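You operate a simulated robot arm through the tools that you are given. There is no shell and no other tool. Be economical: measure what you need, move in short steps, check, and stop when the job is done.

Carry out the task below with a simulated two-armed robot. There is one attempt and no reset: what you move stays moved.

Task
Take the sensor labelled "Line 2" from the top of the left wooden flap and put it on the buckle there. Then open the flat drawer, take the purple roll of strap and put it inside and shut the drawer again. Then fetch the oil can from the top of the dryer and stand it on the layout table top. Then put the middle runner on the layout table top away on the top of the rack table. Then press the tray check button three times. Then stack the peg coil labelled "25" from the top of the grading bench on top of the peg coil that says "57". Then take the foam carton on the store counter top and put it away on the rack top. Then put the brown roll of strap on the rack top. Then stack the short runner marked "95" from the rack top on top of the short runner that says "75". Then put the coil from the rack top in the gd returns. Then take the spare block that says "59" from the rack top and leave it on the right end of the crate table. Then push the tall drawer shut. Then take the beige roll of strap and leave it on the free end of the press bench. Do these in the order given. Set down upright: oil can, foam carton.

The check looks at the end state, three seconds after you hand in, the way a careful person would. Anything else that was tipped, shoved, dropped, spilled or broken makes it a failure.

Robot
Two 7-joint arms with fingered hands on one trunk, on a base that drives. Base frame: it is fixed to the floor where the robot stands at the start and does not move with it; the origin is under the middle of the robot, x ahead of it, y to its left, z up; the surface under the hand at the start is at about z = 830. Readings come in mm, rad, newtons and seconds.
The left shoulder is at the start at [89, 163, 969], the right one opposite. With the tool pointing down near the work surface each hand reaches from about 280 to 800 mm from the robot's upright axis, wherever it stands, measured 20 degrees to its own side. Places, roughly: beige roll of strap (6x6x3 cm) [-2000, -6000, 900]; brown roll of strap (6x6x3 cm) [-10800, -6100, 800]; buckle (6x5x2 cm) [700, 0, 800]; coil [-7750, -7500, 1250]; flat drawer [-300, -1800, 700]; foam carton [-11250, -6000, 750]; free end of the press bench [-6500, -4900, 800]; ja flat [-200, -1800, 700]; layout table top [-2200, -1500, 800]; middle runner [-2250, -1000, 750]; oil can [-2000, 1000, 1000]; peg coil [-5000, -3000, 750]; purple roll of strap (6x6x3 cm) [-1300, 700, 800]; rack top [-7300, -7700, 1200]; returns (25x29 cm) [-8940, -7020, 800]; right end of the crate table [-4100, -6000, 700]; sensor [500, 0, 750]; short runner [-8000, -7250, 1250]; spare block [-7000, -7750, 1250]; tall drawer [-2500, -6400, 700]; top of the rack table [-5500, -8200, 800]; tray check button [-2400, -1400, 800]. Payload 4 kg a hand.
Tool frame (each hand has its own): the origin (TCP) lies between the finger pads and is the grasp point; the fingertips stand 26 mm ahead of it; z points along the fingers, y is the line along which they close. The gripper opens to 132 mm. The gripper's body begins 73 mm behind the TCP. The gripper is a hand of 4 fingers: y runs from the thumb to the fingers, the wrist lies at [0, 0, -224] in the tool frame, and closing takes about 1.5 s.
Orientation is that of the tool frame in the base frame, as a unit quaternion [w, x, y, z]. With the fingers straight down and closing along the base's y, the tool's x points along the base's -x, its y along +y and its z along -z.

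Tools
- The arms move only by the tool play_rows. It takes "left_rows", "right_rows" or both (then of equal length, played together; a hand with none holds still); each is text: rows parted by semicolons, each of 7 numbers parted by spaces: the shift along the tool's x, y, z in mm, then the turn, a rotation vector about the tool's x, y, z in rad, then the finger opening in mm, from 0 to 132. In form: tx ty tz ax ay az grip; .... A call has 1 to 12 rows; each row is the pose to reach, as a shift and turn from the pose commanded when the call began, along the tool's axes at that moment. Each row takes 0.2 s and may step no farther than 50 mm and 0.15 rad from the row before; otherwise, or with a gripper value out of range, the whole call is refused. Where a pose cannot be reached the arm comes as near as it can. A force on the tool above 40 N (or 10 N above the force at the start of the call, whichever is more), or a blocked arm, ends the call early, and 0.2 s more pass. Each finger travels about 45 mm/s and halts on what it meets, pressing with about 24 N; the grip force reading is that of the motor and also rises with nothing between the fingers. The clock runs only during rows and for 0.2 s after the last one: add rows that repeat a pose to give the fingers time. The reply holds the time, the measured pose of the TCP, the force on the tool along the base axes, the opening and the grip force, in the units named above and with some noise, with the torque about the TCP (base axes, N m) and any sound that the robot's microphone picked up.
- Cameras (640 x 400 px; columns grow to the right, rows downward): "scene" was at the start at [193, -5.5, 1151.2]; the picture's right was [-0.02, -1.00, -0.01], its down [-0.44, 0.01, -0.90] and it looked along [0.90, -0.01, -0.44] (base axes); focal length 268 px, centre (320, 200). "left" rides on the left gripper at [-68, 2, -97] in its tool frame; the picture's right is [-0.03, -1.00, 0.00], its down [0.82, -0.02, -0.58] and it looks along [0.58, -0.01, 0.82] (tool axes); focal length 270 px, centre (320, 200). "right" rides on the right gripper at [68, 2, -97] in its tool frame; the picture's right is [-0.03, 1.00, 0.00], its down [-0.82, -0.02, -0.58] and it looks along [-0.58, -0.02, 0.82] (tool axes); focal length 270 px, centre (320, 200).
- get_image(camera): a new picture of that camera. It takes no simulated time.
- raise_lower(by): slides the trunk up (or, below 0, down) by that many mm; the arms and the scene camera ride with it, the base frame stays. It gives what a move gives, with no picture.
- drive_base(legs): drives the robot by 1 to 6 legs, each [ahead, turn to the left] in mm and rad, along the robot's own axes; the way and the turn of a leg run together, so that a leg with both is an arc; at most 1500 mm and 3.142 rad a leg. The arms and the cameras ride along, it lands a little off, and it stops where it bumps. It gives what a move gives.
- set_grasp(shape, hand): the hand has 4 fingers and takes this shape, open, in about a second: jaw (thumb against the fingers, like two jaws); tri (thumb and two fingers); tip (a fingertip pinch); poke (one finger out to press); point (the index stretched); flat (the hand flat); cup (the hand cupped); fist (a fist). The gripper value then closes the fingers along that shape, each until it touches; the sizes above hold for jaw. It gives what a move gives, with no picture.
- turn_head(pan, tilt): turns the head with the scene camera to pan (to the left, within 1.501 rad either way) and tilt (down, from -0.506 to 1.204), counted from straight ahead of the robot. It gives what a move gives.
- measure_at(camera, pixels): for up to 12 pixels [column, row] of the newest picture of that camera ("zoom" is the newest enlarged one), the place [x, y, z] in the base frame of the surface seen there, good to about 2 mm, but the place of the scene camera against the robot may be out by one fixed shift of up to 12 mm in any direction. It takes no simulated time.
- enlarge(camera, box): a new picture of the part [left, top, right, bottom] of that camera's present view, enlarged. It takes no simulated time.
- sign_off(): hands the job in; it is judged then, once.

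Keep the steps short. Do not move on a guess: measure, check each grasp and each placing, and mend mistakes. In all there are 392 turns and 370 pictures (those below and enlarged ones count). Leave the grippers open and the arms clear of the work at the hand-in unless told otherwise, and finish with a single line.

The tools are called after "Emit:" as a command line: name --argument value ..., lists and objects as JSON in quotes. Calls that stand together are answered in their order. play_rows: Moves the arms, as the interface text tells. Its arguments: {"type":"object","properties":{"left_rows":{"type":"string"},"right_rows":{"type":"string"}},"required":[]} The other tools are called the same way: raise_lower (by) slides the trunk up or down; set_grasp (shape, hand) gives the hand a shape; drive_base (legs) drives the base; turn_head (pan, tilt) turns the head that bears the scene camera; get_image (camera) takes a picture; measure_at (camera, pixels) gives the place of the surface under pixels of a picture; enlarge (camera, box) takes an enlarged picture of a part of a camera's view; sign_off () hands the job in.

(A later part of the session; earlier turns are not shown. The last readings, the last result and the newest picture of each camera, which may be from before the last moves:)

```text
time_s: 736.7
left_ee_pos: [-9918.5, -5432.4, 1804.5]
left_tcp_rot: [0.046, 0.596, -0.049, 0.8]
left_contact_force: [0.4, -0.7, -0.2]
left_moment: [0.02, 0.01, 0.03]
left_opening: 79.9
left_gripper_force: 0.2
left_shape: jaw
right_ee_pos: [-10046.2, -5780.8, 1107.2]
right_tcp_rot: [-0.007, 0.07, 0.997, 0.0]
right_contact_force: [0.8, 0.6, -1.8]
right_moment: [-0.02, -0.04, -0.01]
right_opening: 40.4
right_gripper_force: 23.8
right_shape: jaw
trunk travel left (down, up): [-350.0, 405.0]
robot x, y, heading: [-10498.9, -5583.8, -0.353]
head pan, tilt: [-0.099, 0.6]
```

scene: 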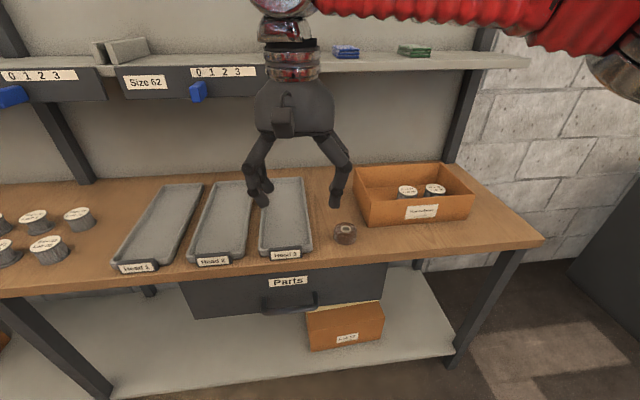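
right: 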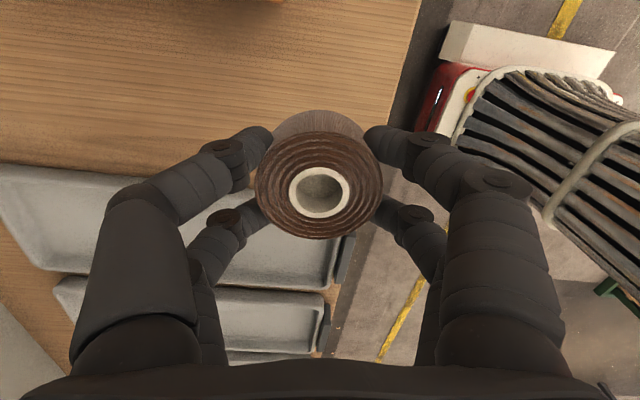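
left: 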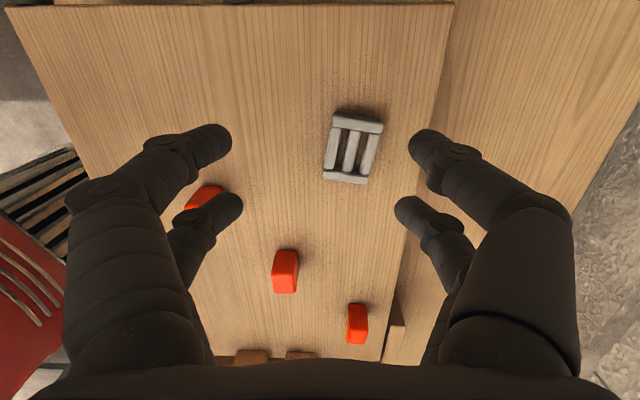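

Emit:
drive_base --legs '[[1450, 0]]'

Emit:
drive_base --legs '[[1400, 0]]'

Emit:
raise_lower --by 330

Emit:
drive_base --legs '[[0, -0.55]]'

Emit:
drive_base --legs '[[0, -0.55]]'

Emit:
drive_base --legs '[[0, -0.5]]'

Emit:
get_image --camera "scene"

```text
time_s: 744.0
left_ee_pos: [-8583.3, -5958.5, 1804.6]
left_tcp_rot: [0.057, 0.596, -0.057, 0.799]
left_contact_force: [0.9, -0.9, -0.7]
left_moment: [-0.03, -0.03, 0.0]
left_opening: 80.1
left_gripper_force: 0.0
left_shape: jaw
right_ee_pos: [-8717.5, -6305.6, 1106.7]
right_tcp_rot: [-0.007, 0.084, 0.996, -0.001]
right_contact_force: [0.5, -0.2, -1.7]
right_moment: [0.02, 0.0, 0.0]
right_opening: 40.4
right_gripper_force: 24.2
right_shape: jaw
trunk travel left (down, up): [-350.0, 405.0]
robot x, y, heading: [-9165.2, -6093.1, -0.383]
head pan, tilt: [-0.099, 0.6]
```

```text
time_s: 751.2
left_ee_pos: [-7251.4, -6491.6, 1805.0]
left_tcp_rot: [0.058, 0.594, -0.057, 0.8]
left_contact_force: [0.9, -0.4, 0.2]
left_moment: [0.03, 0.0, -0.02]
left_opening: 79.9
left_gripper_force: 0.1
left_shape: jaw
right_ee_pos: [-7387.9, -6837.7, 1107.4]
right_tcp_rot: [-0.007, 0.085, 0.996, -0.001]
right_contact_force: [0.1, 0.3, -2.0]
right_moment: [0.0, 0.03, -0.02]
right_opening: 40.5
right_gripper_force: 24.2
right_shape: jaw
trunk travel left (down, up): [-350.0, 405.0]
robot x, y, heading: [-7832.8, -6625.4, -0.382]
head pan, tilt: [-0.099, 0.6]
```

```text
time_s: 754.4
left_ee_pos: [-7250.8, -6492.0, 2134.4]
left_tcp_rot: [0.059, 0.595, -0.058, 0.8]
left_contact_force: [0.0, 0.5, 0.0]
left_moment: [0.0, 0.0, 0.02]
left_opening: 80.3
left_gripper_force: 0.1
left_shape: jaw
right_ee_pos: [-7386.9, -6837.8, 1437.2]
right_tcp_rot: [-0.006, 0.086, 0.996, 0.0]
right_contact_force: [-0.7, 0.5, -0.8]
right_moment: [0.01, 0.01, -0.03]
right_opening: 40.6
right_gripper_force: 24.5
right_shape: jaw
trunk travel left (down, up): [-680.0, 75.0]
robot x, y, heading: [-7836.3, -6629.6, -0.383]
head pan, tilt: [-0.099, 0.6]
```

```text
time_s: 756.6
left_ee_pos: [-7269.8, -6819.4, 2136.2]
left_tcp_rot: [0.276, 0.555, -0.219, 0.753]
left_contact_force: [-1.2, -0.1, 1.1]
left_moment: [0.03, 0.01, 0.01]
left_opening: 80.0
left_gripper_force: 0.0
left_shape: jaw
right_ee_pos: [-7567.7, -7041.3, 1438.5]
right_tcp_rot: [-0.006, 0.357, 0.934, 0.001]
right_contact_force: [0.6, -0.9, -2.4]
right_moment: [0.02, 0.0, 0.01]
right_opening: 40.7
right_gripper_force: 24.1
right_shape: jaw
trunk travel left (down, up): [-680.0, 75.0]
robot x, y, heading: [-7812.8, -6609.4, -0.941]
head pan, tilt: [-0.099, 0.6]
```

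```text
time_s: 758.7
left_ee_pos: [-7455.4, -7069.8, 2135.2]
left_tcp_rot: [0.47, 0.476, -0.36, 0.65]
left_contact_force: [-0.5, 0.2, 0.2]
left_moment: [-0.01, -0.01, -0.02]
left_opening: 80.0
left_gripper_force: 0.1
left_shape: jaw
right_ee_pos: [-7825.4, -7106.4, 1440.2]
right_tcp_rot: [-0.005, 0.595, 0.804, 0.002]
right_contact_force: [0.1, 0.1, -1.6]
right_moment: [-0.03, 0.03, -0.02]
right_opening: 40.5
right_gripper_force: 24.0
right_shape: jaw
trunk travel left (down, up): [-680.0, 75.0]
robot x, y, heading: [-7778.2, -6607.6, -1.48]
head pan, tilt: [-0.099, 0.6]
```

```text
time_s: 760.7
left_ee_pos: [-7721.3, -7171.6, 2135.3]
left_tcp_rot: [0.617, 0.371, -0.468, 0.512]
left_contact_force: [-0.4, -0.7, -0.4]
left_moment: [-0.04, -0.01, -0.02]
left_opening: 80.0
left_gripper_force: 0.0
left_shape: jaw
right_ee_pos: [-8062.4, -7022.2, 1439.1]
right_tcp_rot: [-0.005, 0.776, 0.631, 0.005]
right_contact_force: [-0.1, -0.5, -1.1]
right_moment: [0.04, -0.03, -0.03]
right_opening: 40.3
right_gripper_force: 24.1
right_shape: jaw
trunk travel left (down, up): [-680.0, 75.0]
robot x, y, heading: [-7754.2, -6620.9, -1.974]
head pan, tilt: [-0.099, 0.6]
```

```text
154 pictures are left
```

scene: 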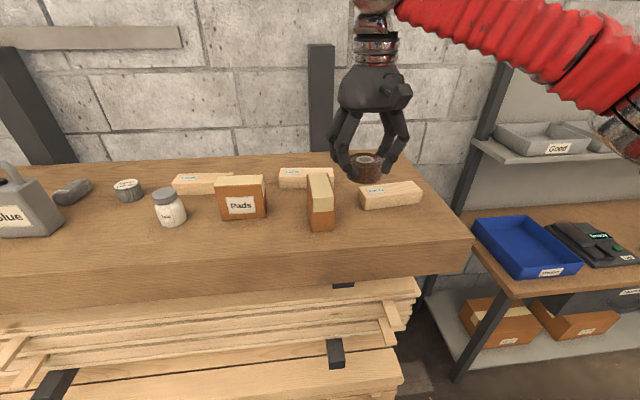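

Roll above the rack. I'll measure a free front spot right of the carton.

Emit:
measure_at --camera "scene" --pixels '[[385, 230], [400, 228], [360, 235], [425, 240], [365, 208], [420, 203], [330, 230], [440, 225]]'

```text
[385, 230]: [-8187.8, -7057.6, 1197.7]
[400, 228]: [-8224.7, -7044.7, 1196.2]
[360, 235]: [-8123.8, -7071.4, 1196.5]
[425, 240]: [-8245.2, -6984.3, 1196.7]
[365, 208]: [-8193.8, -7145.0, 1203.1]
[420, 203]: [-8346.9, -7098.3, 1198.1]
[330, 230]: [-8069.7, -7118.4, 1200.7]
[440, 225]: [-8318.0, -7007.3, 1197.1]
```

Emit:
play_rows --right_rows "-19 -37 0 0 0 0 30; -38 -74 0 0 0 0 30; -57 -111 0 0 0 0 30; -76 -148 0 0 0 0 30; -76 -148 45 0 0 0 30; -76 -148 90 0 0 0 30; -76 -148 135 0 0 0 30; -76 -148 175 0 0 0 30; -76 -148 195 0 0 0 30; -76 -148 200 0 0 0 30; -76 -148 204 0 0 0 30; -76 -148 204 0 0 0 30"

Emit:
get_image --camera "scene"

```text
time_s: 763.3
left_ee_pos: [-7721.0, -7168.8, 2136.2]
left_tcp_rot: [0.618, 0.37, -0.468, 0.512]
left_contact_force: [0.0, 0.6, -0.6]
left_moment: [-0.02, 0.01, -0.02]
left_opening: 80.1
left_gripper_force: 0.1
left_shape: jaw
right_ee_pos: [-8223.0, -7062.1, 1236.3]
right_tcp_rot: [-0.004, 0.777, 0.629, 0.003]
right_contact_force: [-2.3, -1.9, 11.8]
right_moment: [-0.13, -0.06, -0.02]
right_opening: 40.2
right_gripper_force: 23.8
right_shape: jaw
trunk travel left (down, up): [-680.0, 75.0]
robot x, y, heading: [-7753.2, -6620.3, -1.98]
head pan, tilt: [-0.099, 0.6]
```

```text
153 pictures are left
```

scene: 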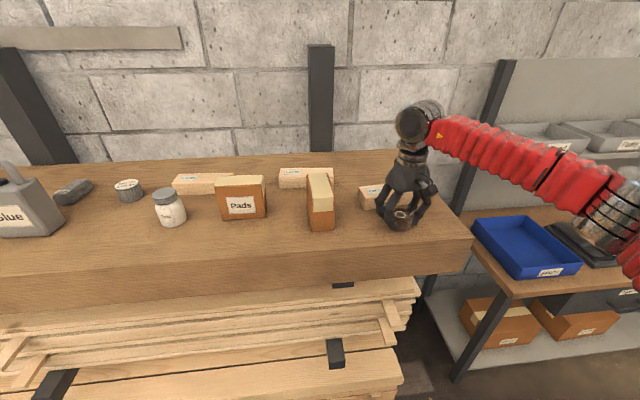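

Touching with 12 N. Release and rise.

Emit:
play_rows --right_rows "0 0 0 0 0 0 50; 0 0 0 0 0 0 65; 0 0 0 0 0 0 80; 0 0 0 0 0 0 80; 0 0 -20 0 0 0 80; 0 0 -65 0 0 0 80; 0 0 -110 0 0 0 80; 0 0 -155 0 0 0 80; 0 0 -190 0 0 0 80; 0 45 -190 0 0 0 80; 0 90 -190 0 0 0 80; 0 135 -190 0 0 0 80"

Emit:
get_image --camera "scene"

```text
time_s: 765.9
left_ee_pos: [-7718.2, -7169.1, 2136.4]
left_tcp_rot: [0.618, 0.371, -0.467, 0.513]
left_contact_force: [0.1, -0.1, 0.6]
left_moment: [0.01, -0.04, -0.01]
left_opening: 80.0
left_gripper_force: 0.1
left_shape: jaw
right_ee_pos: [-8087.6, -7094.9, 1423.5]
right_tcp_rot: [-0.005, 0.777, 0.629, 0.004]
right_contact_force: [-0.4, 0.4, 0.2]
right_moment: [0.02, 0.01, 0.01]
right_opening: 79.3
right_gripper_force: 0.2
right_shape: jaw
trunk travel left (down, up): [-680.0, 75.0]
robot x, y, heading: [-7749.5, -6619.0, -1.977]
head pan, tilt: [-0.099, 0.6]
```

```text
152 pictures are left
```

scene: 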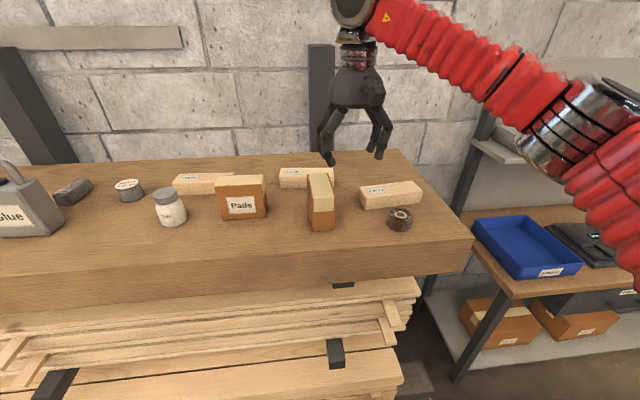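

Brown roll is on the rack. Now runner 95, behind Talc and Pads. I'll measure it and 75.

Emit:
measure_at --camera "scene" --pixels '[[178, 178], [232, 176], [180, 190], [205, 182], [283, 175], [330, 172], [282, 186], [305, 176], [240, 180], [220, 180], [265, 182], [168, 192]]'

Emit:
enlarge --camera "scene" --box '[100, 140, 350, 250]'

```text
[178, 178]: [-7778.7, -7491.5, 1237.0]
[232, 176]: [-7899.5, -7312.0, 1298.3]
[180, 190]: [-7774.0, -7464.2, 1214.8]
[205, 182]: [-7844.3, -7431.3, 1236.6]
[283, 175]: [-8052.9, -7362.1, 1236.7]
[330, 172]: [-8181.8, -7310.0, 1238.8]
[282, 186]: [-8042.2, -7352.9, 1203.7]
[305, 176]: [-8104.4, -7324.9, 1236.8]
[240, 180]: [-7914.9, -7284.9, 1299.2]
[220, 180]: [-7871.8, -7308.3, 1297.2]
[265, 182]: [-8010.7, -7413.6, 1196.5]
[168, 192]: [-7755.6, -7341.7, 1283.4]
```

```text
2.56 times, centred on (225, 195) of scene
```

zoom: 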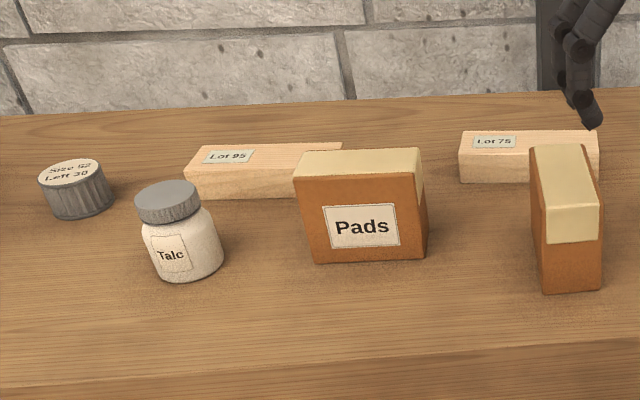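

95 centre about (−7843,−7462), 75 about (−8115,−7330), with 88 mm between Pads and 95. I'll reposition to reach both.

Emit:
drive_base --legs '[[0, 0.6]]'

Emit:
drive_base --legs '[[0, 0.6]]'

Emit:
drive_base --legs '[[270, 0]]'

Emit:
drive_base --legs '[[0, -0.6]]'

Emit:
drive_base --legs '[[0, -0.6]]'

Emit:
get_image --camera "scene"

Emit:
get_image --camera "right"

```text
time_s: 768.1
left_ee_pos: [-7417.0, -7052.3, 2137.7]
left_tcp_rot: [0.437, 0.493, -0.337, 0.673]
left_contact_force: [0.1, -0.4, 0.5]
left_moment: [0.02, -0.01, 0.02]
left_opening: 80.0
left_gripper_force: 0.0
left_shape: jaw
right_ee_pos: [-7761.6, -7199.3, 1422.6]
right_tcp_rot: [-0.005, 0.556, 0.831, 0.003]
right_contact_force: [0.9, 0.2, -0.6]
right_moment: [-0.01, -0.02, -0.03]
right_opening: 79.4
right_gripper_force: 0.1
right_shape: jaw
trunk travel left (down, up): [-680.0, 75.0]
robot x, y, heading: [-7789.1, -6623.5, -1.384]
head pan, tilt: [-0.099, 0.6]
```

```text
time_s: 770.3
left_ee_pos: [-7237.5, -6770.0, 2137.2]
left_tcp_rot: [0.221, 0.569, -0.177, 0.772]
left_contact_force: [0.8, 0.6, -0.5]
left_moment: [0.01, 0.0, 0.0]
left_opening: 80.1
left_gripper_force: 0.0
left_shape: jaw
right_ee_pos: [-7439.7, -7085.2, 1424.3]
right_tcp_rot: [-0.007, 0.286, 0.958, 0.001]
right_contact_force: [-0.6, 0.7, -0.1]
right_moment: [0.0, 0.0, -0.03]
right_opening: 80.1
right_gripper_force: 0.1
right_shape: jaw
trunk travel left (down, up): [-680.0, 75.0]
robot x, y, heading: [-7813.9, -6654.1, -0.786]
head pan, tilt: [-0.099, 0.6]
```

```text
time_s: 772.3
left_ee_pos: [-7045.9, -6956.2, 2138.6]
left_tcp_rot: [0.219, 0.569, -0.176, 0.773]
left_contact_force: [-0.7, 0.3, 0.5]
left_moment: [0.0, 0.03, 0.03]
left_opening: 79.8
left_gripper_force: 0.1
left_shape: jaw
right_ee_pos: [-7248.3, -7274.0, 1424.8]
right_tcp_rot: [-0.006, 0.284, 0.959, 0.001]
right_contact_force: [0.3, 0.3, -0.2]
right_moment: [-0.03, 0.0, 0.01]
right_opening: 80.1
right_gripper_force: 0.0
right_shape: jaw
trunk travel left (down, up): [-680.0, 75.0]
robot x, y, heading: [-7617.8, -6841.8, -0.78]
head pan, tilt: [-0.099, 0.6]
```

```text
time_s: 774.5
left_ee_pos: [-7212.8, -7262.9, 2137.6]
left_tcp_rot: [0.438, 0.492, -0.336, 0.673]
left_contact_force: [-1.2, -0.3, 0.0]
left_moment: [0.03, 0.0, -0.03]
left_opening: 79.9
left_gripper_force: 0.0
left_shape: jaw
right_ee_pos: [-7558.4, -7409.2, 1424.5]
right_tcp_rot: [-0.005, 0.556, 0.831, 0.002]
right_contact_force: [-0.7, -0.3, 0.2]
right_moment: [-0.04, -0.02, -0.01]
right_opening: 79.9
right_gripper_force: 0.0
right_shape: jaw
trunk travel left (down, up): [-680.0, 75.0]
robot x, y, heading: [-7586.2, -6836.2, -1.383]
head pan, tilt: [-0.099, 0.6]
```

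```text
time_s: 776.7
left_ee_pos: [-7512.3, -7398.4, 2139.2]
left_tcp_rot: [0.613, 0.374, -0.465, 0.517]
left_contact_force: [0.5, -0.3, 0.3]
left_moment: [0.02, 0.0, -0.02]
left_opening: 79.9
left_gripper_force: 0.1
left_shape: jaw
right_ee_pos: [-7880.8, -7330.0, 1424.6]
right_tcp_rot: [-0.005, 0.773, 0.635, 0.004]
right_contact_force: [0.5, 0.1, -0.2]
right_moment: [0.06, 0.02, 0.02]
right_opening: 79.8
right_gripper_force: 0.0
right_shape: jaw
trunk travel left (down, up): [-680.0, 75.0]
robot x, y, heading: [-7555.2, -6848.8, -1.966]
head pan, tilt: [-0.099, 0.6]
```

```text
150 pictures are left
```

scene: 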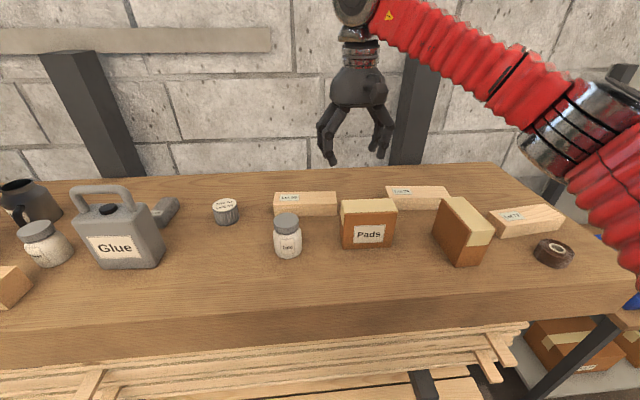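

```text
149 pictures are left
```

right: 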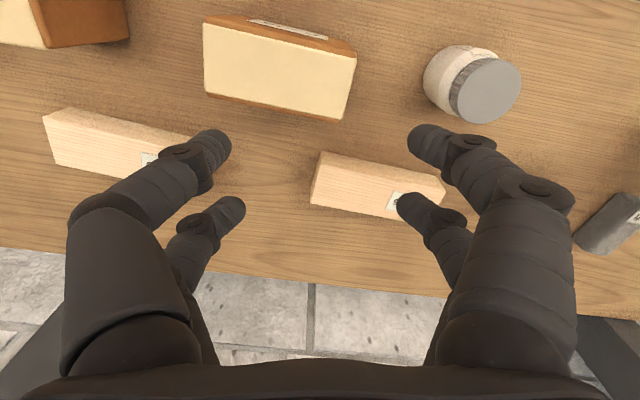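

I'll measure both runners from the hand camera.

Emit:
measure_at --camera "right" --pixels '[[322, 165], [312, 198], [440, 185], [378, 190], [350, 205], [350, 172], [48, 118], [55, 160], [110, 150], [110, 125], [110, 172], [340, 110]]'

Emit:
enlarge --camera "right" --box '[290, 130, 470, 240]'

```text
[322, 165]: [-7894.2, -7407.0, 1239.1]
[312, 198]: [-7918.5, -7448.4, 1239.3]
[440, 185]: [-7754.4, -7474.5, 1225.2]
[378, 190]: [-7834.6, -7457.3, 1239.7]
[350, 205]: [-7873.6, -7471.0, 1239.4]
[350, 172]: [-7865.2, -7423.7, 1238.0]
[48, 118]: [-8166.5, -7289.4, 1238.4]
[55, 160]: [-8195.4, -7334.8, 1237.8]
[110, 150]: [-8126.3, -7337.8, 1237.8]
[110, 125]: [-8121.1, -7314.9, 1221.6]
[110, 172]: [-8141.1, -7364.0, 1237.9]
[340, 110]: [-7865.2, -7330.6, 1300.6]
```

```text
3.56 times, centred on (380, 185) of right
```

zoom: 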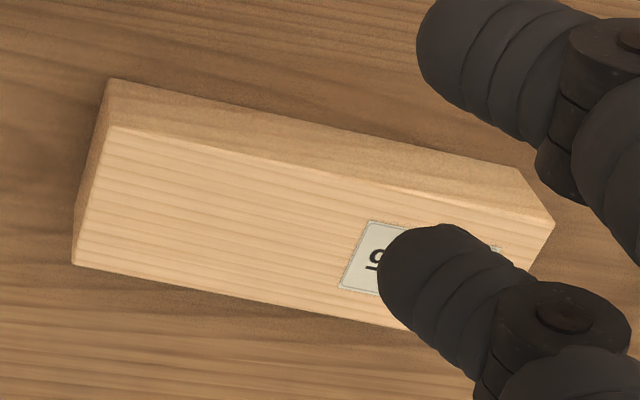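

Emit:
measure_at --camera "scene" --pixels '[[276, 200], [335, 199], [278, 196], [333, 195], [305, 198], [388, 190], [447, 190], [415, 190], [420, 195], [305, 205]]'

Emit:
enlarge --camera "scene" --box '[250, 170, 470, 270]'

```text
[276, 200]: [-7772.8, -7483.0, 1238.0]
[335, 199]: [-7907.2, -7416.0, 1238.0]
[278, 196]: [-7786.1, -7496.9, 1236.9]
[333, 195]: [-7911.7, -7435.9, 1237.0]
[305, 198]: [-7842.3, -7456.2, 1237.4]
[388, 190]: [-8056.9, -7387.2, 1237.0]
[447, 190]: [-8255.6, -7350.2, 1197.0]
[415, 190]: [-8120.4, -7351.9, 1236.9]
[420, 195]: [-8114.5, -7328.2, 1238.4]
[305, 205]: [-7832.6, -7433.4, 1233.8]
```

```text
2.91 times, centred on (360, 220) of scene
```

zoom: 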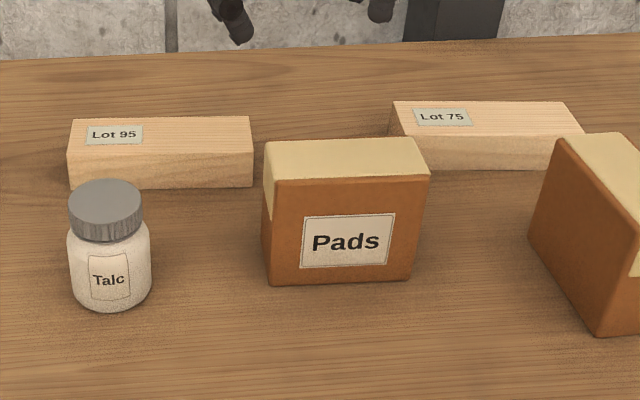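

95: centre ≈ (−7839,−7460), axis at 152°, top 1238. I'll turn the hand −1.28 rad to grip across it and move above.

Emit:
play_rows --right_rows "-13 7 0 0 0 -0.142 80; -27 15 0 0 0 -0.284 80; -40 22 0 0 0 -0.427 80; -53 29 0 0 0 -0.569 80; -66 37 0 0 0 -0.711 80; -80 44 0 0 0 -0.853 80; -93 51 0 0 0 -0.996 80; -106 59 0 0 0 -1.138 80; -120 66 0 0 0 -1.28 80; -120 66 45 0 0 -1.28 80; -120 66 75 0 0 -1.28 80; -120 66 75 0 0 -1.28 80"

Emit:
get_image --camera "right"

```text
time_s: 779.3
left_ee_pos: [-7510.1, -7397.2, 2138.8]
left_tcp_rot: [0.614, 0.374, -0.464, 0.517]
left_contact_force: [-0.3, -0.1, -0.4]
left_moment: [0.0, 0.03, -0.02]
left_opening: 79.9
left_gripper_force: 0.1
left_shape: jaw
right_ee_pos: [-7839.0, -7445.4, 1346.6]
right_tcp_rot: [-0.001, 0.24, 0.971, 0.006]
right_contact_force: [-0.4, 0.3, 0.5]
right_moment: [0.01, 0.01, 0.03]
right_opening: 80.0
right_gripper_force: 0.1
right_shape: jaw
right hand out of reach, approached as far as the arm can: row 7, 8, 9, 10, 11, 12
trunk travel left (down, up): [-680.0, 75.0]
robot x, y, heading: [-7555.5, -6848.3, -1.96]
head pan, tilt: [-0.099, 0.6]
```

```text
146 pictures are left
```

right: 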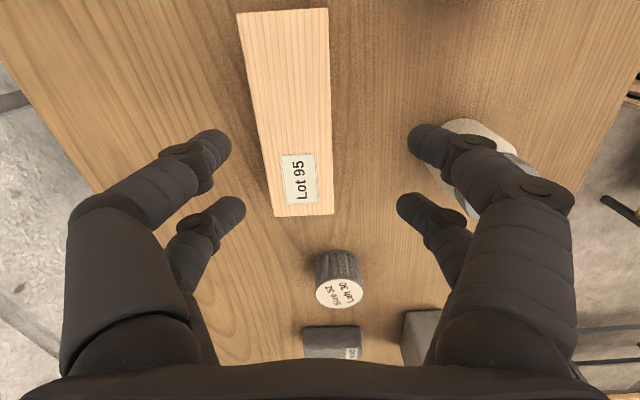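

The arm is near full stretch, which I want to avoid. I'll drive 45 mm closer and measure again.

Emit:
drive_base --legs '[[45, 0]]'

Emit:
get_image --camera "right"

Emit:
measure_at --camera "right" --pixels '[[285, 20], [285, 100], [285, 180], [240, 100], [300, 200], [325, 100]]'

```text
time_s: 780.2
left_ee_pos: [-7520.6, -7420.7, 2145.9]
left_tcp_rot: [0.617, 0.371, -0.46, 0.519]
left_contact_force: [1.2, 1.3, 1.2]
left_moment: [0.09, -0.04, -0.02]
left_opening: 80.0
left_gripper_force: 0.0
left_shape: jaw
right_ee_pos: [-7854.6, -7476.1, 1352.5]
right_tcp_rot: [-0.001, 0.239, 0.971, 0.001]
right_contact_force: [0.7, 0.5, 0.3]
right_moment: [-0.06, 0.06, 0.01]
right_opening: 79.7
right_gripper_force: 0.1
right_shape: jaw
trunk travel left (down, up): [-680.0, 75.0]
robot x, y, heading: [-7574.7, -6891.4, -1.962]
head pan, tilt: [-0.099, 0.6]
```

```text
145 pictures are left
```

right: 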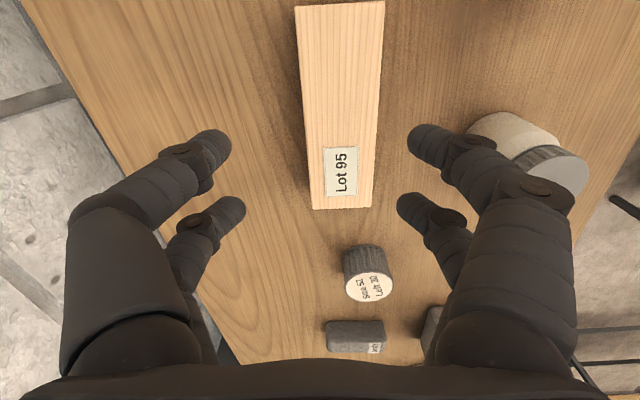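

```text
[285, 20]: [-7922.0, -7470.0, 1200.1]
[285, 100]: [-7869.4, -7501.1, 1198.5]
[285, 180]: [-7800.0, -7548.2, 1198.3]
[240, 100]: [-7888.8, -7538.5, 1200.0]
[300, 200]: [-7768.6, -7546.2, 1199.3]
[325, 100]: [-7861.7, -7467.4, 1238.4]
```

Emit:
measure_at --camera "right" --pixels '[[300, 20], [378, 20], [310, 130], [374, 130], [316, 203], [370, 203], [340, 12], [345, 205], [340, 110]]'

```text
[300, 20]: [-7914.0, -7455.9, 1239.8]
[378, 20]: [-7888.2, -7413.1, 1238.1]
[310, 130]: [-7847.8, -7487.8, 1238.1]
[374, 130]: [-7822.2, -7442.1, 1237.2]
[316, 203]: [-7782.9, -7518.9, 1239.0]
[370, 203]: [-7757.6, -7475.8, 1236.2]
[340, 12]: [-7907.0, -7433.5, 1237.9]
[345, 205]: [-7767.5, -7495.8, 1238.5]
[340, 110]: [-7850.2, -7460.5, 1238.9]
```

Centre (−7839,−7464). Shift (−8,+18), lower to z 1234 and grip.

Emit:
play_rows --right_rows "-8 18 20 0 0 -0.03 85; -8 18 60 0 0 -0.03 85; -8 18 95 0 0 -0.03 85; -8 18 117 0 0 -0.03 85; -8 18 117 0 0 -0.03 85; -8 18 117 0 0 -0.03 65; -8 18 117 0 0 -0.03 45; -8 18 117 0 0 -0.03 30; -8 18 117 0 0 -0.03 25; -8 18 117 0 0 -0.03 25"

Emit:
get_image --camera "right"

```text
time_s: 782.4
left_ee_pos: [-7526.8, -7434.9, 2141.5]
left_tcp_rot: [0.615, 0.373, -0.463, 0.518]
left_contact_force: [0.1, 0.0, 0.0]
left_moment: [0.06, -0.01, -0.01]
left_opening: 79.5
left_gripper_force: 0.2
left_shape: jaw
right_ee_pos: [-7843.2, -7471.7, 1231.4]
right_tcp_rot: [0.0, 0.225, 0.974, 0.006]
right_contact_force: [-0.7, -0.3, -0.1]
right_moment: [-0.01, 0.03, 0.03]
right_opening: 50.9
right_gripper_force: 23.9
right_shape: jaw
trunk travel left (down, up): [-680.0, 75.0]
robot x, y, heading: [-7571.6, -6888.5, -1.96]
head pan, tilt: [-0.099, 0.6]
```

```text
144 pictures are left
```

right: 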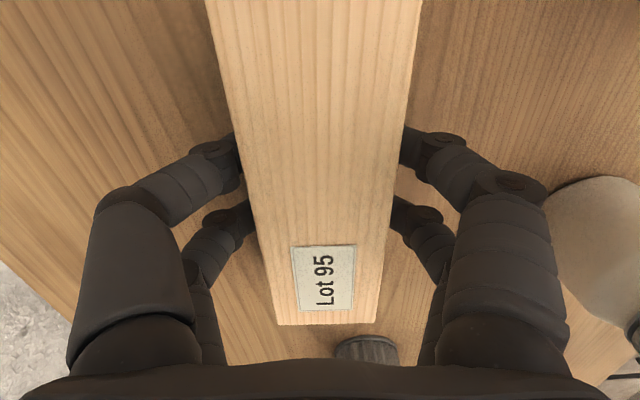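

Gripped. I'll lift well clear of jar, Pads and carton, and move in front of 75 to see it.

Emit:
play_rows --right_rows "0 0 -15 0 0 0 20; 0 0 -60 0 0 0 20; 0 0 -105 0 0 0 20; 0 0 -140 0 0 0 20; 40 12 -140 0 0 0 20; 83 25 -140 0 0 0 20; 126 38 -140 0 0 0 20; 169 50 -140 0 0 0 20; 212 63 -140 0 0 0 20; 255 76 -140 0 0 0 20; 299 88 -140 0 0 0 20; 299 88 -140 0 0 0 20"

Emit:
get_image --camera "right"

Emit:
get_image --camera "scene"

```text
time_s: 785.0
left_ee_pos: [-7524.5, -7438.0, 2140.9]
left_tcp_rot: [0.615, 0.373, -0.463, 0.518]
left_contact_force: [0.2, -0.5, 0.0]
left_moment: [0.02, -0.01, -0.04]
left_opening: 80.0
left_gripper_force: 0.1
left_shape: jaw
right_ee_pos: [-8071.4, -7263.6, 1375.1]
right_tcp_rot: [-0.002, 0.225, 0.974, 0.006]
right_contact_force: [-0.2, 0.6, -1.6]
right_moment: [0.03, 0.01, 0.01]
right_opening: 50.6
right_gripper_force: 24.1
right_shape: jaw
trunk travel left (down, up): [-680.0, 75.0]
robot x, y, heading: [-7572.4, -6892.6, -1.96]
head pan, tilt: [-0.099, 0.6]
```

```text
143 pictures are left
```

right: 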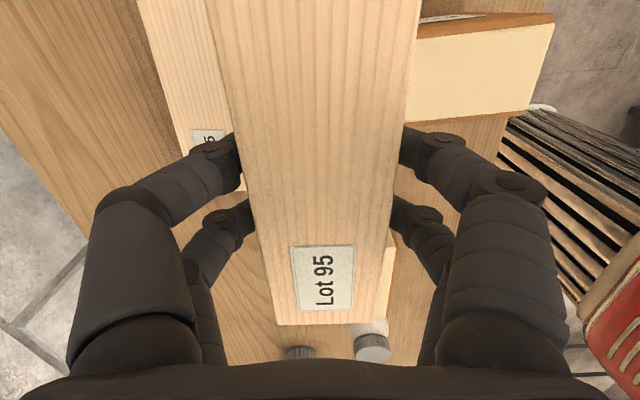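

```text
142 pictures are left
```

scene: 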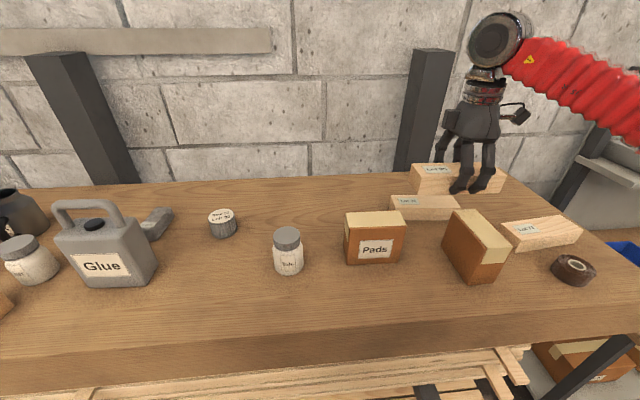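

75 is partly visible. I'll measure it in both views.

Emit:
enlarge --camera "scene" --box '[370, 160, 520, 250]'

Emit:
measure_at --camera "right" --pixels '[[142, 10], [160, 60], [180, 130], [205, 20], [215, 90], [225, 125], [170, 40], [200, 110], [190, 145]]'

```text
4.27 times, centred on (445, 205) of scene
```

zoom: 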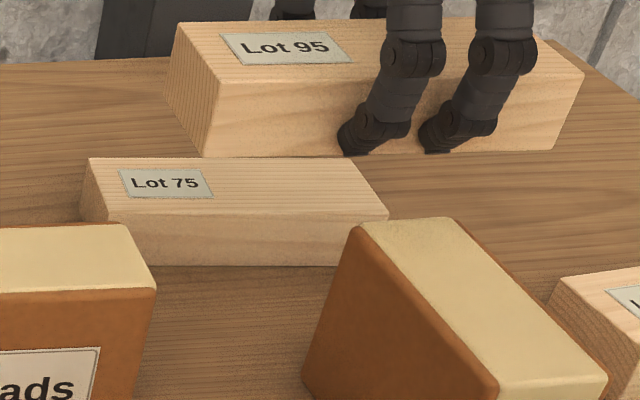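

```text
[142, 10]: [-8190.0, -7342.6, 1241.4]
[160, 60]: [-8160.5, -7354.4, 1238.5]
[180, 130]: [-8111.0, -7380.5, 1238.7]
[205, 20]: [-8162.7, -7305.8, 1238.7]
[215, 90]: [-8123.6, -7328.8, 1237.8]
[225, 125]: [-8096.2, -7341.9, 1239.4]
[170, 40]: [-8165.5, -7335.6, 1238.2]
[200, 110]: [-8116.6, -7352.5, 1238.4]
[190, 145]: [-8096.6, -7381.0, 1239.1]
```

Emit:
measure_at --camera "zoom" --pixels '[[95, 162], [345, 163], [380, 214], [110, 208], [230, 190], [215, 60], [180, 28], [575, 75], [225, 85]]'

Emit:
measure_at --camera "right" --pixels '[[320, 318], [280, 318], [375, 318], [240, 100], [405, 100], [320, 200]]'

```text
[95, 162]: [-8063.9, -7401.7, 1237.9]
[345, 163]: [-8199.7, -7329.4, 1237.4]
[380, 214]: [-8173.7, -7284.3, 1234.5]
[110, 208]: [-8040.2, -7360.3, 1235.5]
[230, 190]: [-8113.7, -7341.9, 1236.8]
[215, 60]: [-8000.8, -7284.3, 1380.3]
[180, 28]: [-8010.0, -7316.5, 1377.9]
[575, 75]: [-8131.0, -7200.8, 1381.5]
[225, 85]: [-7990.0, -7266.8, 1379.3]
```

```text
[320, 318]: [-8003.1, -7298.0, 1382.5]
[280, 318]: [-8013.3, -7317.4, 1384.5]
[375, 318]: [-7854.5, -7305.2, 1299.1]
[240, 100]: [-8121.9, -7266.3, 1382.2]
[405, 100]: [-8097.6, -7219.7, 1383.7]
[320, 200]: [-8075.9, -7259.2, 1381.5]
```

75 centre ≈ (−8114,−7350), same axis. I'll move 96 mm back over it and lower to ~8 mm above.

Emit:
play_rows --right_rows "1 -32 0 0 0 0 20; 2 -64 0 0 0 0 20; 3 -96 0 0 0 0 20; 3 -96 30 0 0 0 20; 3 -96 60 0 0 0 20; 3 -96 85 0 0 0 20; 3 -96 95 0 0 0 20; 3 -96 95 0 0 0 20"

Emit:
enlarge --camera "scene" --box '[370, 150, 520, 250]'

Emit:
get_image --camera "right"

```text
time_s: 786.8
left_ee_pos: [-7527.0, -7435.3, 2142.2]
left_tcp_rot: [0.615, 0.373, -0.463, 0.518]
left_contact_force: [0.2, -0.1, -0.2]
left_moment: [0.02, 0.02, -0.01]
left_opening: 79.9
left_gripper_force: 0.0
left_shape: jaw
right_ee_pos: [-8117.5, -7346.7, 1278.7]
right_tcp_rot: [0.0, 0.226, 0.974, 0.005]
right_contact_force: [0.0, 0.3, -1.6]
right_moment: [-0.02, 0.0, 0.0]
right_opening: 50.3
right_gripper_force: 24.4
right_shape: jaw
trunk travel left (down, up): [-680.0, 75.0]
robot x, y, heading: [-7577.2, -6891.6, -1.959]
head pan, tilt: [-0.099, 0.6]
```

```text
4.00 times, centred on (445, 200) of scene
```

zoom: 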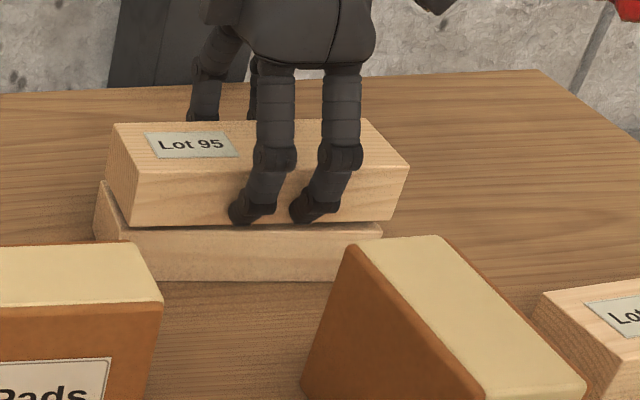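

```text
139 pictures are left
```

right: 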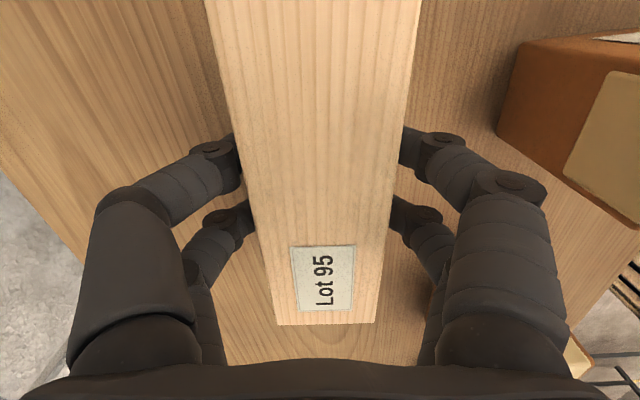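

Nearly aligned. Shift 4 mm left, lower to contact, and release gently.

Emit:
play_rows --right_rows "-4 0 3 0 0 0 20; -4 0 6 0 0 0 20; -4 0 8 0 0 0 20; -4 0 8 0 0 0 20; -4 0 8 0 0 0 55; -4 0 8 0 0 0 60; -4 0 8 0 0 0 66; -4 0 8 0 0 0 72; -4 0 8 0 0 0 72"

Emit:
enlarge --camera "scene" --box '[370, 150, 520, 250]'

```text
time_s: 788.8
left_ee_pos: [-7526.7, -7435.5, 2140.2]
left_tcp_rot: [0.615, 0.373, -0.463, 0.518]
left_contact_force: [0.0, -0.3, 0.2]
left_moment: [-0.01, 0.0, -0.02]
left_opening: 80.0
left_gripper_force: 0.1
left_shape: jaw
right_ee_pos: [-8113.7, -7349.0, 1267.8]
right_tcp_rot: [0.0, 0.226, 0.974, 0.005]
right_contact_force: [0.1, -0.2, -0.5]
right_moment: [-0.04, 0.01, -0.03]
right_opening: 71.3
right_gripper_force: 0.1
right_shape: jaw
trunk travel left (down, up): [-680.0, 75.0]
robot x, y, heading: [-7570.4, -6891.7, -1.958]
head pan, tilt: [-0.099, 0.6]
```

```text
4.00 times, centred on (445, 200) of scene
```

zoom: 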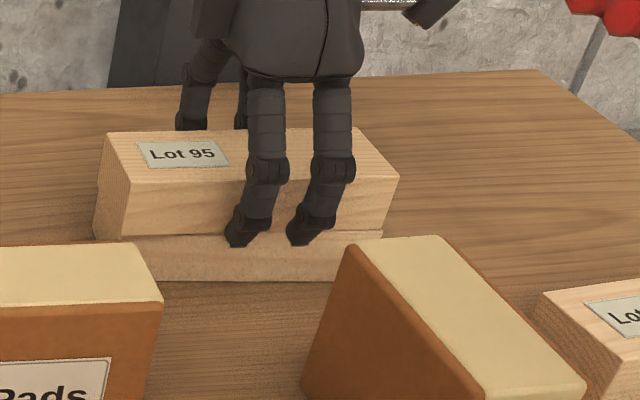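

Stacked. Rise straight up, then view.

Emit:
play_rows --right_rows "0 0 -20 0 0 0 72; 0 0 -60 0 0 0 75; 0 0 -105 0 0 0 80; 0 0 -150 0 0 0 80; 0 30 -160 0 0 0 80; 0 70 -160 0 0 0 80; 0 70 -160 0 0 0 80"

Emit:
enlarge --camera "scene" --box '[190, 150, 470, 280]'

Emit:
get_image --camera "right"

```text
time_s: 790.4
left_ee_pos: [-7525.5, -7437.5, 2141.1]
left_tcp_rot: [0.615, 0.374, -0.463, 0.518]
left_contact_force: [0.1, 0.5, -0.1]
left_moment: [0.0, 0.01, -0.04]
left_opening: 79.9
left_gripper_force: 0.2
left_shape: jaw
right_ee_pos: [-8080.6, -7290.3, 1428.0]
right_tcp_rot: [-0.001, 0.225, 0.974, 0.005]
right_contact_force: [0.4, 0.1, 0.1]
right_moment: [0.03, -0.01, 0.02]
right_opening: 79.5
right_gripper_force: 0.0
right_shape: jaw
trunk travel left (down, up): [-680.0, 75.0]
robot x, y, heading: [-7574.1, -6891.4, -1.957]
head pan, tilt: [-0.099, 0.6]
```

```text
2.29 times, centred on (330, 215) of scene
```

zoom: 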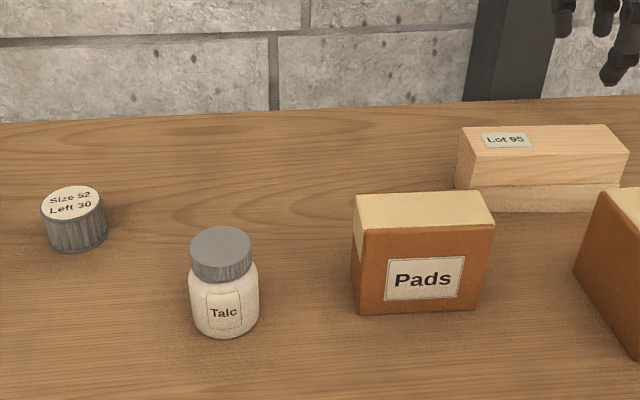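

```text
136 pictures are left
```

right: 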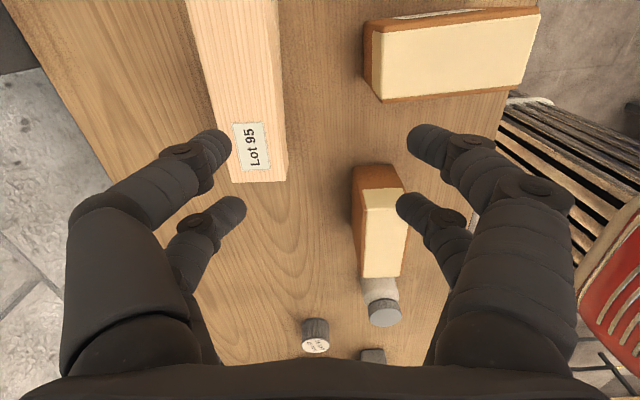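

95 sits squarely on 75. Next the coil "Size 52 Left 30": I'll move the hand over toward it.

Emit:
play_rows --right_rows "-42 0 0 0 0 0 80; -84 0 0 0 0 0 80; -126 0 0 0 0 0 80; -168 0 0 0 0 0 80; -210 0 0 0 0 0 80; -252 0 0 0 0 0 80; -294 0 0 0 0 0 80; -336 0 10 0 0 0 80; -378 0 20 0 0 0 80; -420 0 30 0 0 0 80; -445 0 30 0 0 0 80; -445 0 30 0 0 0 80"

Emit:
get_image --camera "right"

```text
time_s: 793.0
left_ee_pos: [-7526.0, -7435.6, 2141.4]
left_tcp_rot: [0.615, 0.373, -0.463, 0.517]
left_contact_force: [-0.4, -0.7, 0.6]
left_moment: [-0.02, -0.01, -0.02]
left_opening: 79.8
left_gripper_force: 0.0
left_shape: jaw
right_ee_pos: [-7694.5, -7469.1, 1395.5]
right_tcp_rot: [0.0, 0.23, 0.973, 0.006]
right_contact_force: [0.6, -0.4, 0.4]
right_moment: [0.01, 0.01, 0.03]
right_opening: 79.3
right_gripper_force: 0.0
right_shape: jaw
right hand out of reach, approached as far as the arm can: row 11, 12
trunk travel left (down, up): [-680.0, 75.0]
robot x, y, heading: [-7574.1, -6892.4, -1.957]
head pan, tilt: [-0.099, 0.6]
```

```text
135 pictures are left
```

right: 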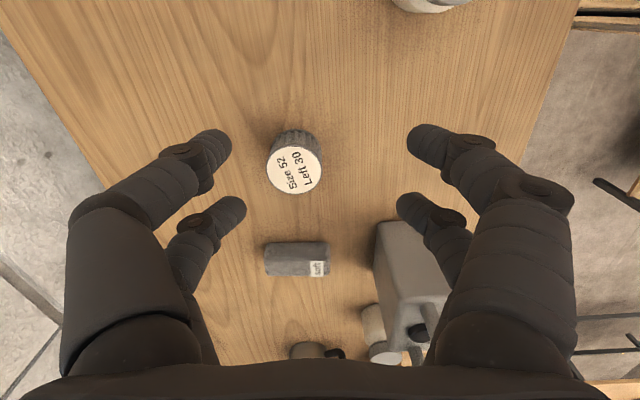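

Emit:
measure_at --camera "right" --pixels '[[294, 170], [270, 168], [318, 172], [294, 190], [294, 150], [385, 230], [380, 250], [300, 258], [410, 260]]'

```text
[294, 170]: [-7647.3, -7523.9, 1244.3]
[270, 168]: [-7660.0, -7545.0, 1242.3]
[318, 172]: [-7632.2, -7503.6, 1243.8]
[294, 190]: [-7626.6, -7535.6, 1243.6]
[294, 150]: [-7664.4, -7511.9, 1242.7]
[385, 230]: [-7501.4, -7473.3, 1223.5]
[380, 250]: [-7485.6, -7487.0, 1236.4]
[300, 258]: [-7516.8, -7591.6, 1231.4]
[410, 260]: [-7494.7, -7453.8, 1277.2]
```

Coil centre (−7646,−7524), top 1244. I'll ease the hand back and up, untwist it, and turn the base left a bit for better reach.

Emit:
play_rows --right_rows "7 8 -4 0 0 0.144 80; 14 15 -8 0 0 0.289 80; 21 23 -12 0 0 0.433 80; 28 30 -16 0 0 0.578 80; 35 38 -20 0 0 0.722 80; 42 45 -25 0 0 0.867 80; 49 53 -30 0 0 1.01 80; 56 60 -35 0 0 1.155 80; 63 68 -40 0 0 1.3 80; 63 68 -40 0 0 1.3 80"

Emit:
drive_base --legs '[[0, 0.32]]'

Emit:
get_image --camera "right"

```text
time_s: 795.2
left_ee_pos: [-7526.2, -7435.8, 2141.8]
left_tcp_rot: [0.615, 0.374, -0.462, 0.518]
left_contact_force: [0.4, -0.5, -0.1]
left_moment: [0.0, -0.01, -0.02]
left_opening: 80.3
left_gripper_force: 0.1
left_shape: jaw
right_ee_pos: [-7717.4, -7381.7, 1436.1]
right_tcp_rot: [-0.005, 0.769, 0.639, 0.004]
right_contact_force: [0.0, 0.7, 1.0]
right_moment: [0.0, -0.01, -0.04]
right_opening: 79.8
right_gripper_force: 0.1
right_shape: jaw
trunk travel left (down, up): [-680.0, 75.0]
robot x, y, heading: [-7572.7, -6891.3, -1.959]
head pan, tilt: [-0.099, 0.6]
```

```text
time_s: 796.7
left_ee_pos: [-7358.4, -7389.1, 2141.9]
left_tcp_rot: [0.524, 0.442, -0.397, 0.61]
left_contact_force: [-0.9, -0.1, -1.5]
left_moment: [-0.01, -0.02, 0.04]
left_opening: 80.2
left_gripper_force: 0.0
left_shape: jaw
right_ee_pos: [-7557.6, -7397.0, 1436.5]
right_tcp_rot: [-0.004, 0.657, 0.754, 0.003]
right_contact_force: [-0.6, -0.9, -0.6]
right_moment: [0.01, 0.01, 0.02]
right_opening: 79.6
right_gripper_force: 0.0
right_shape: jaw
trunk travel left (down, up): [-680.0, 75.0]
robot x, y, heading: [-7587.1, -6886.0, -1.639]
head pan, tilt: [-0.099, 0.6]
```

```text
134 pictures are left
```

right: 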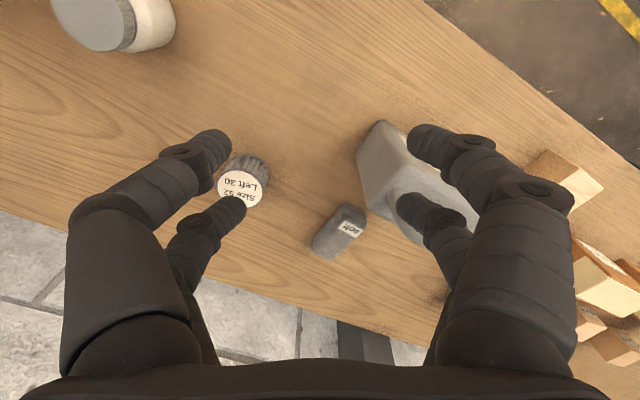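

Clear path. Over the coil, down to z 1236, close.

Emit:
play_rows --right_rows "-38 -35 0 0 0 0 80; -76 -70 0 0 0 0 80; -114 -105 0 0 0 0 80; -114 -105 45 0 0 0 80; -114 -105 90 0 0 0 80; -114 -105 135 0 0 0 80; -114 -105 175 0 0 0 80; -114 -105 200 0 0 0 80; -114 -105 200 0 0 0 80; -114 -105 200 0 0 0 60; -114 -105 200 0 0 0 40; -114 -105 200 0 0 0 30"

Emit:
get_image --camera "right"

```text
refused: row 1 steps farther than a row can; nothing moved
```

```text
133 pictures are left
```

right: 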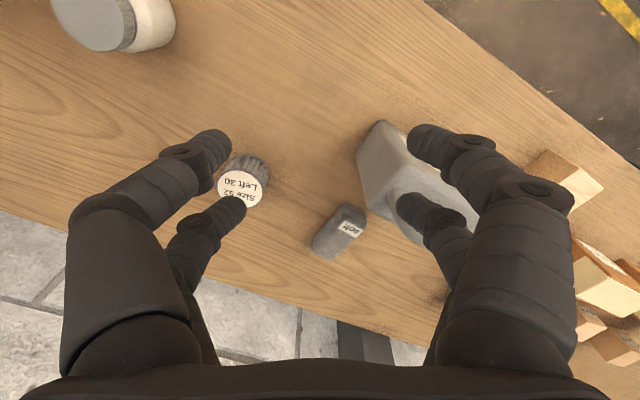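

Emit:
play_rows --right_rows "-29 -26 0 0 0 0 80; -57 -52 0 0 0 0 80; -86 -79 0 0 0 0 80; -114 -105 0 0 0 0 80; -114 -105 45 0 0 0 80; -114 -105 90 0 0 0 80; -114 -105 135 0 0 0 80; -114 -105 175 0 0 0 80; -114 -105 200 0 0 0 80; -114 -105 200 0 0 0 80; -114 -105 200 0 0 0 60; -114 -105 200 0 0 0 40"

Emit:
get_image --camera "right"

```text
time_s: 799.3
left_ee_pos: [-7357.4, -7389.0, 2141.8]
left_tcp_rot: [0.524, 0.442, -0.397, 0.61]
left_contact_force: [-1.0, -0.1, -0.4]
left_moment: [-0.03, 0.01, -0.01]
left_opening: 79.9
left_gripper_force: 0.0
left_shape: jaw
right_ee_pos: [-7646.9, -7521.0, 1237.2]
right_tcp_rot: [-0.004, 0.657, 0.754, 0.002]
right_contact_force: [-0.7, 0.4, -0.8]
right_moment: [0.02, -0.02, 0.01]
right_opening: 43.2
right_gripper_force: 2.9
right_shape: jaw
right hand out of reach, approached as far as the arm can: row 4
trunk travel left (down, up): [-680.0, 75.0]
robot x, y, heading: [-7583.5, -6888.2, -1.639]
head pan, tilt: [-0.099, 0.6]
```

```text
132 pictures are left
```

right: 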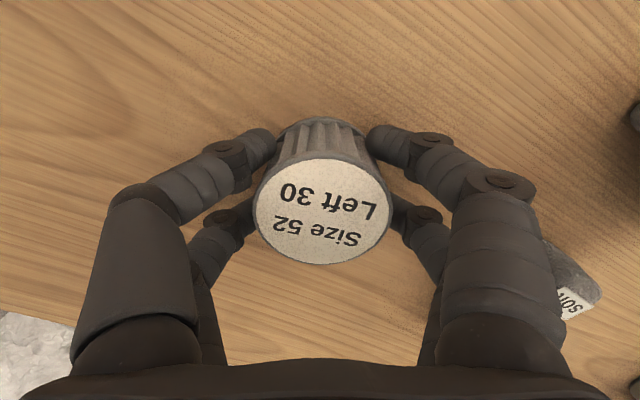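

Close firmly and lift, moving back as it rises.

Emit:
play_rows --right_rows "0 0 0 0 0 0 30; 0 0 0 0 0 0 20; 0 0 0 0 0 0 20; 0 0 0 0 0 0 20; 0 0 -20 0 0 0 20; 0 0 -65 0 0 0 20; 10 0 -110 0 0 0 20; 40 0 -145 0 0 0 20; 75 0 -175 0 0 0 20; 110 0 -195 0 0 0 20; 150 0 -195 0 0 0 20; 190 0 -195 0 0 0 20"

Emit:
get_image --camera "right"

```text
time_s: 801.9
left_ee_pos: [-7358.0, -7386.6, 2142.6]
left_tcp_rot: [0.524, 0.442, -0.397, 0.61]
left_contact_force: [0.3, -0.3, 0.7]
left_moment: [0.02, -0.03, -0.04]
left_opening: 79.8
left_gripper_force: 0.0
left_shape: jaw
right_ee_pos: [-7672.7, -7335.7, 1433.0]
right_tcp_rot: [-0.004, 0.657, 0.754, 0.003]
right_contact_force: [-0.1, 1.0, -4.7]
right_moment: [-0.02, -0.04, 0.01]
right_opening: 38.0
right_gripper_force: 24.3
right_shape: jaw
trunk travel left (down, up): [-680.0, 75.0]
robot x, y, heading: [-7585.1, -6883.4, -1.64]
head pan, tilt: [-0.099, 0.6]
```

```text
131 pictures are left
```

right: 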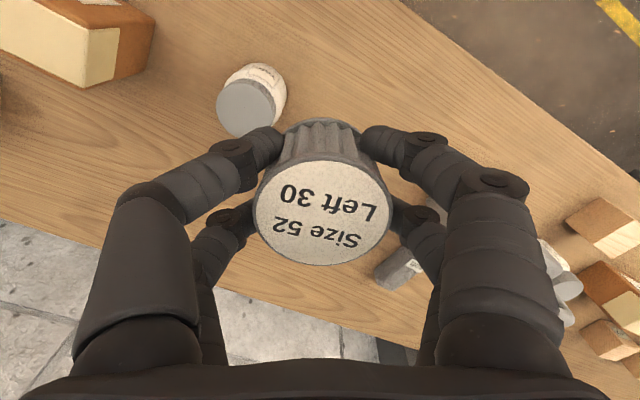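

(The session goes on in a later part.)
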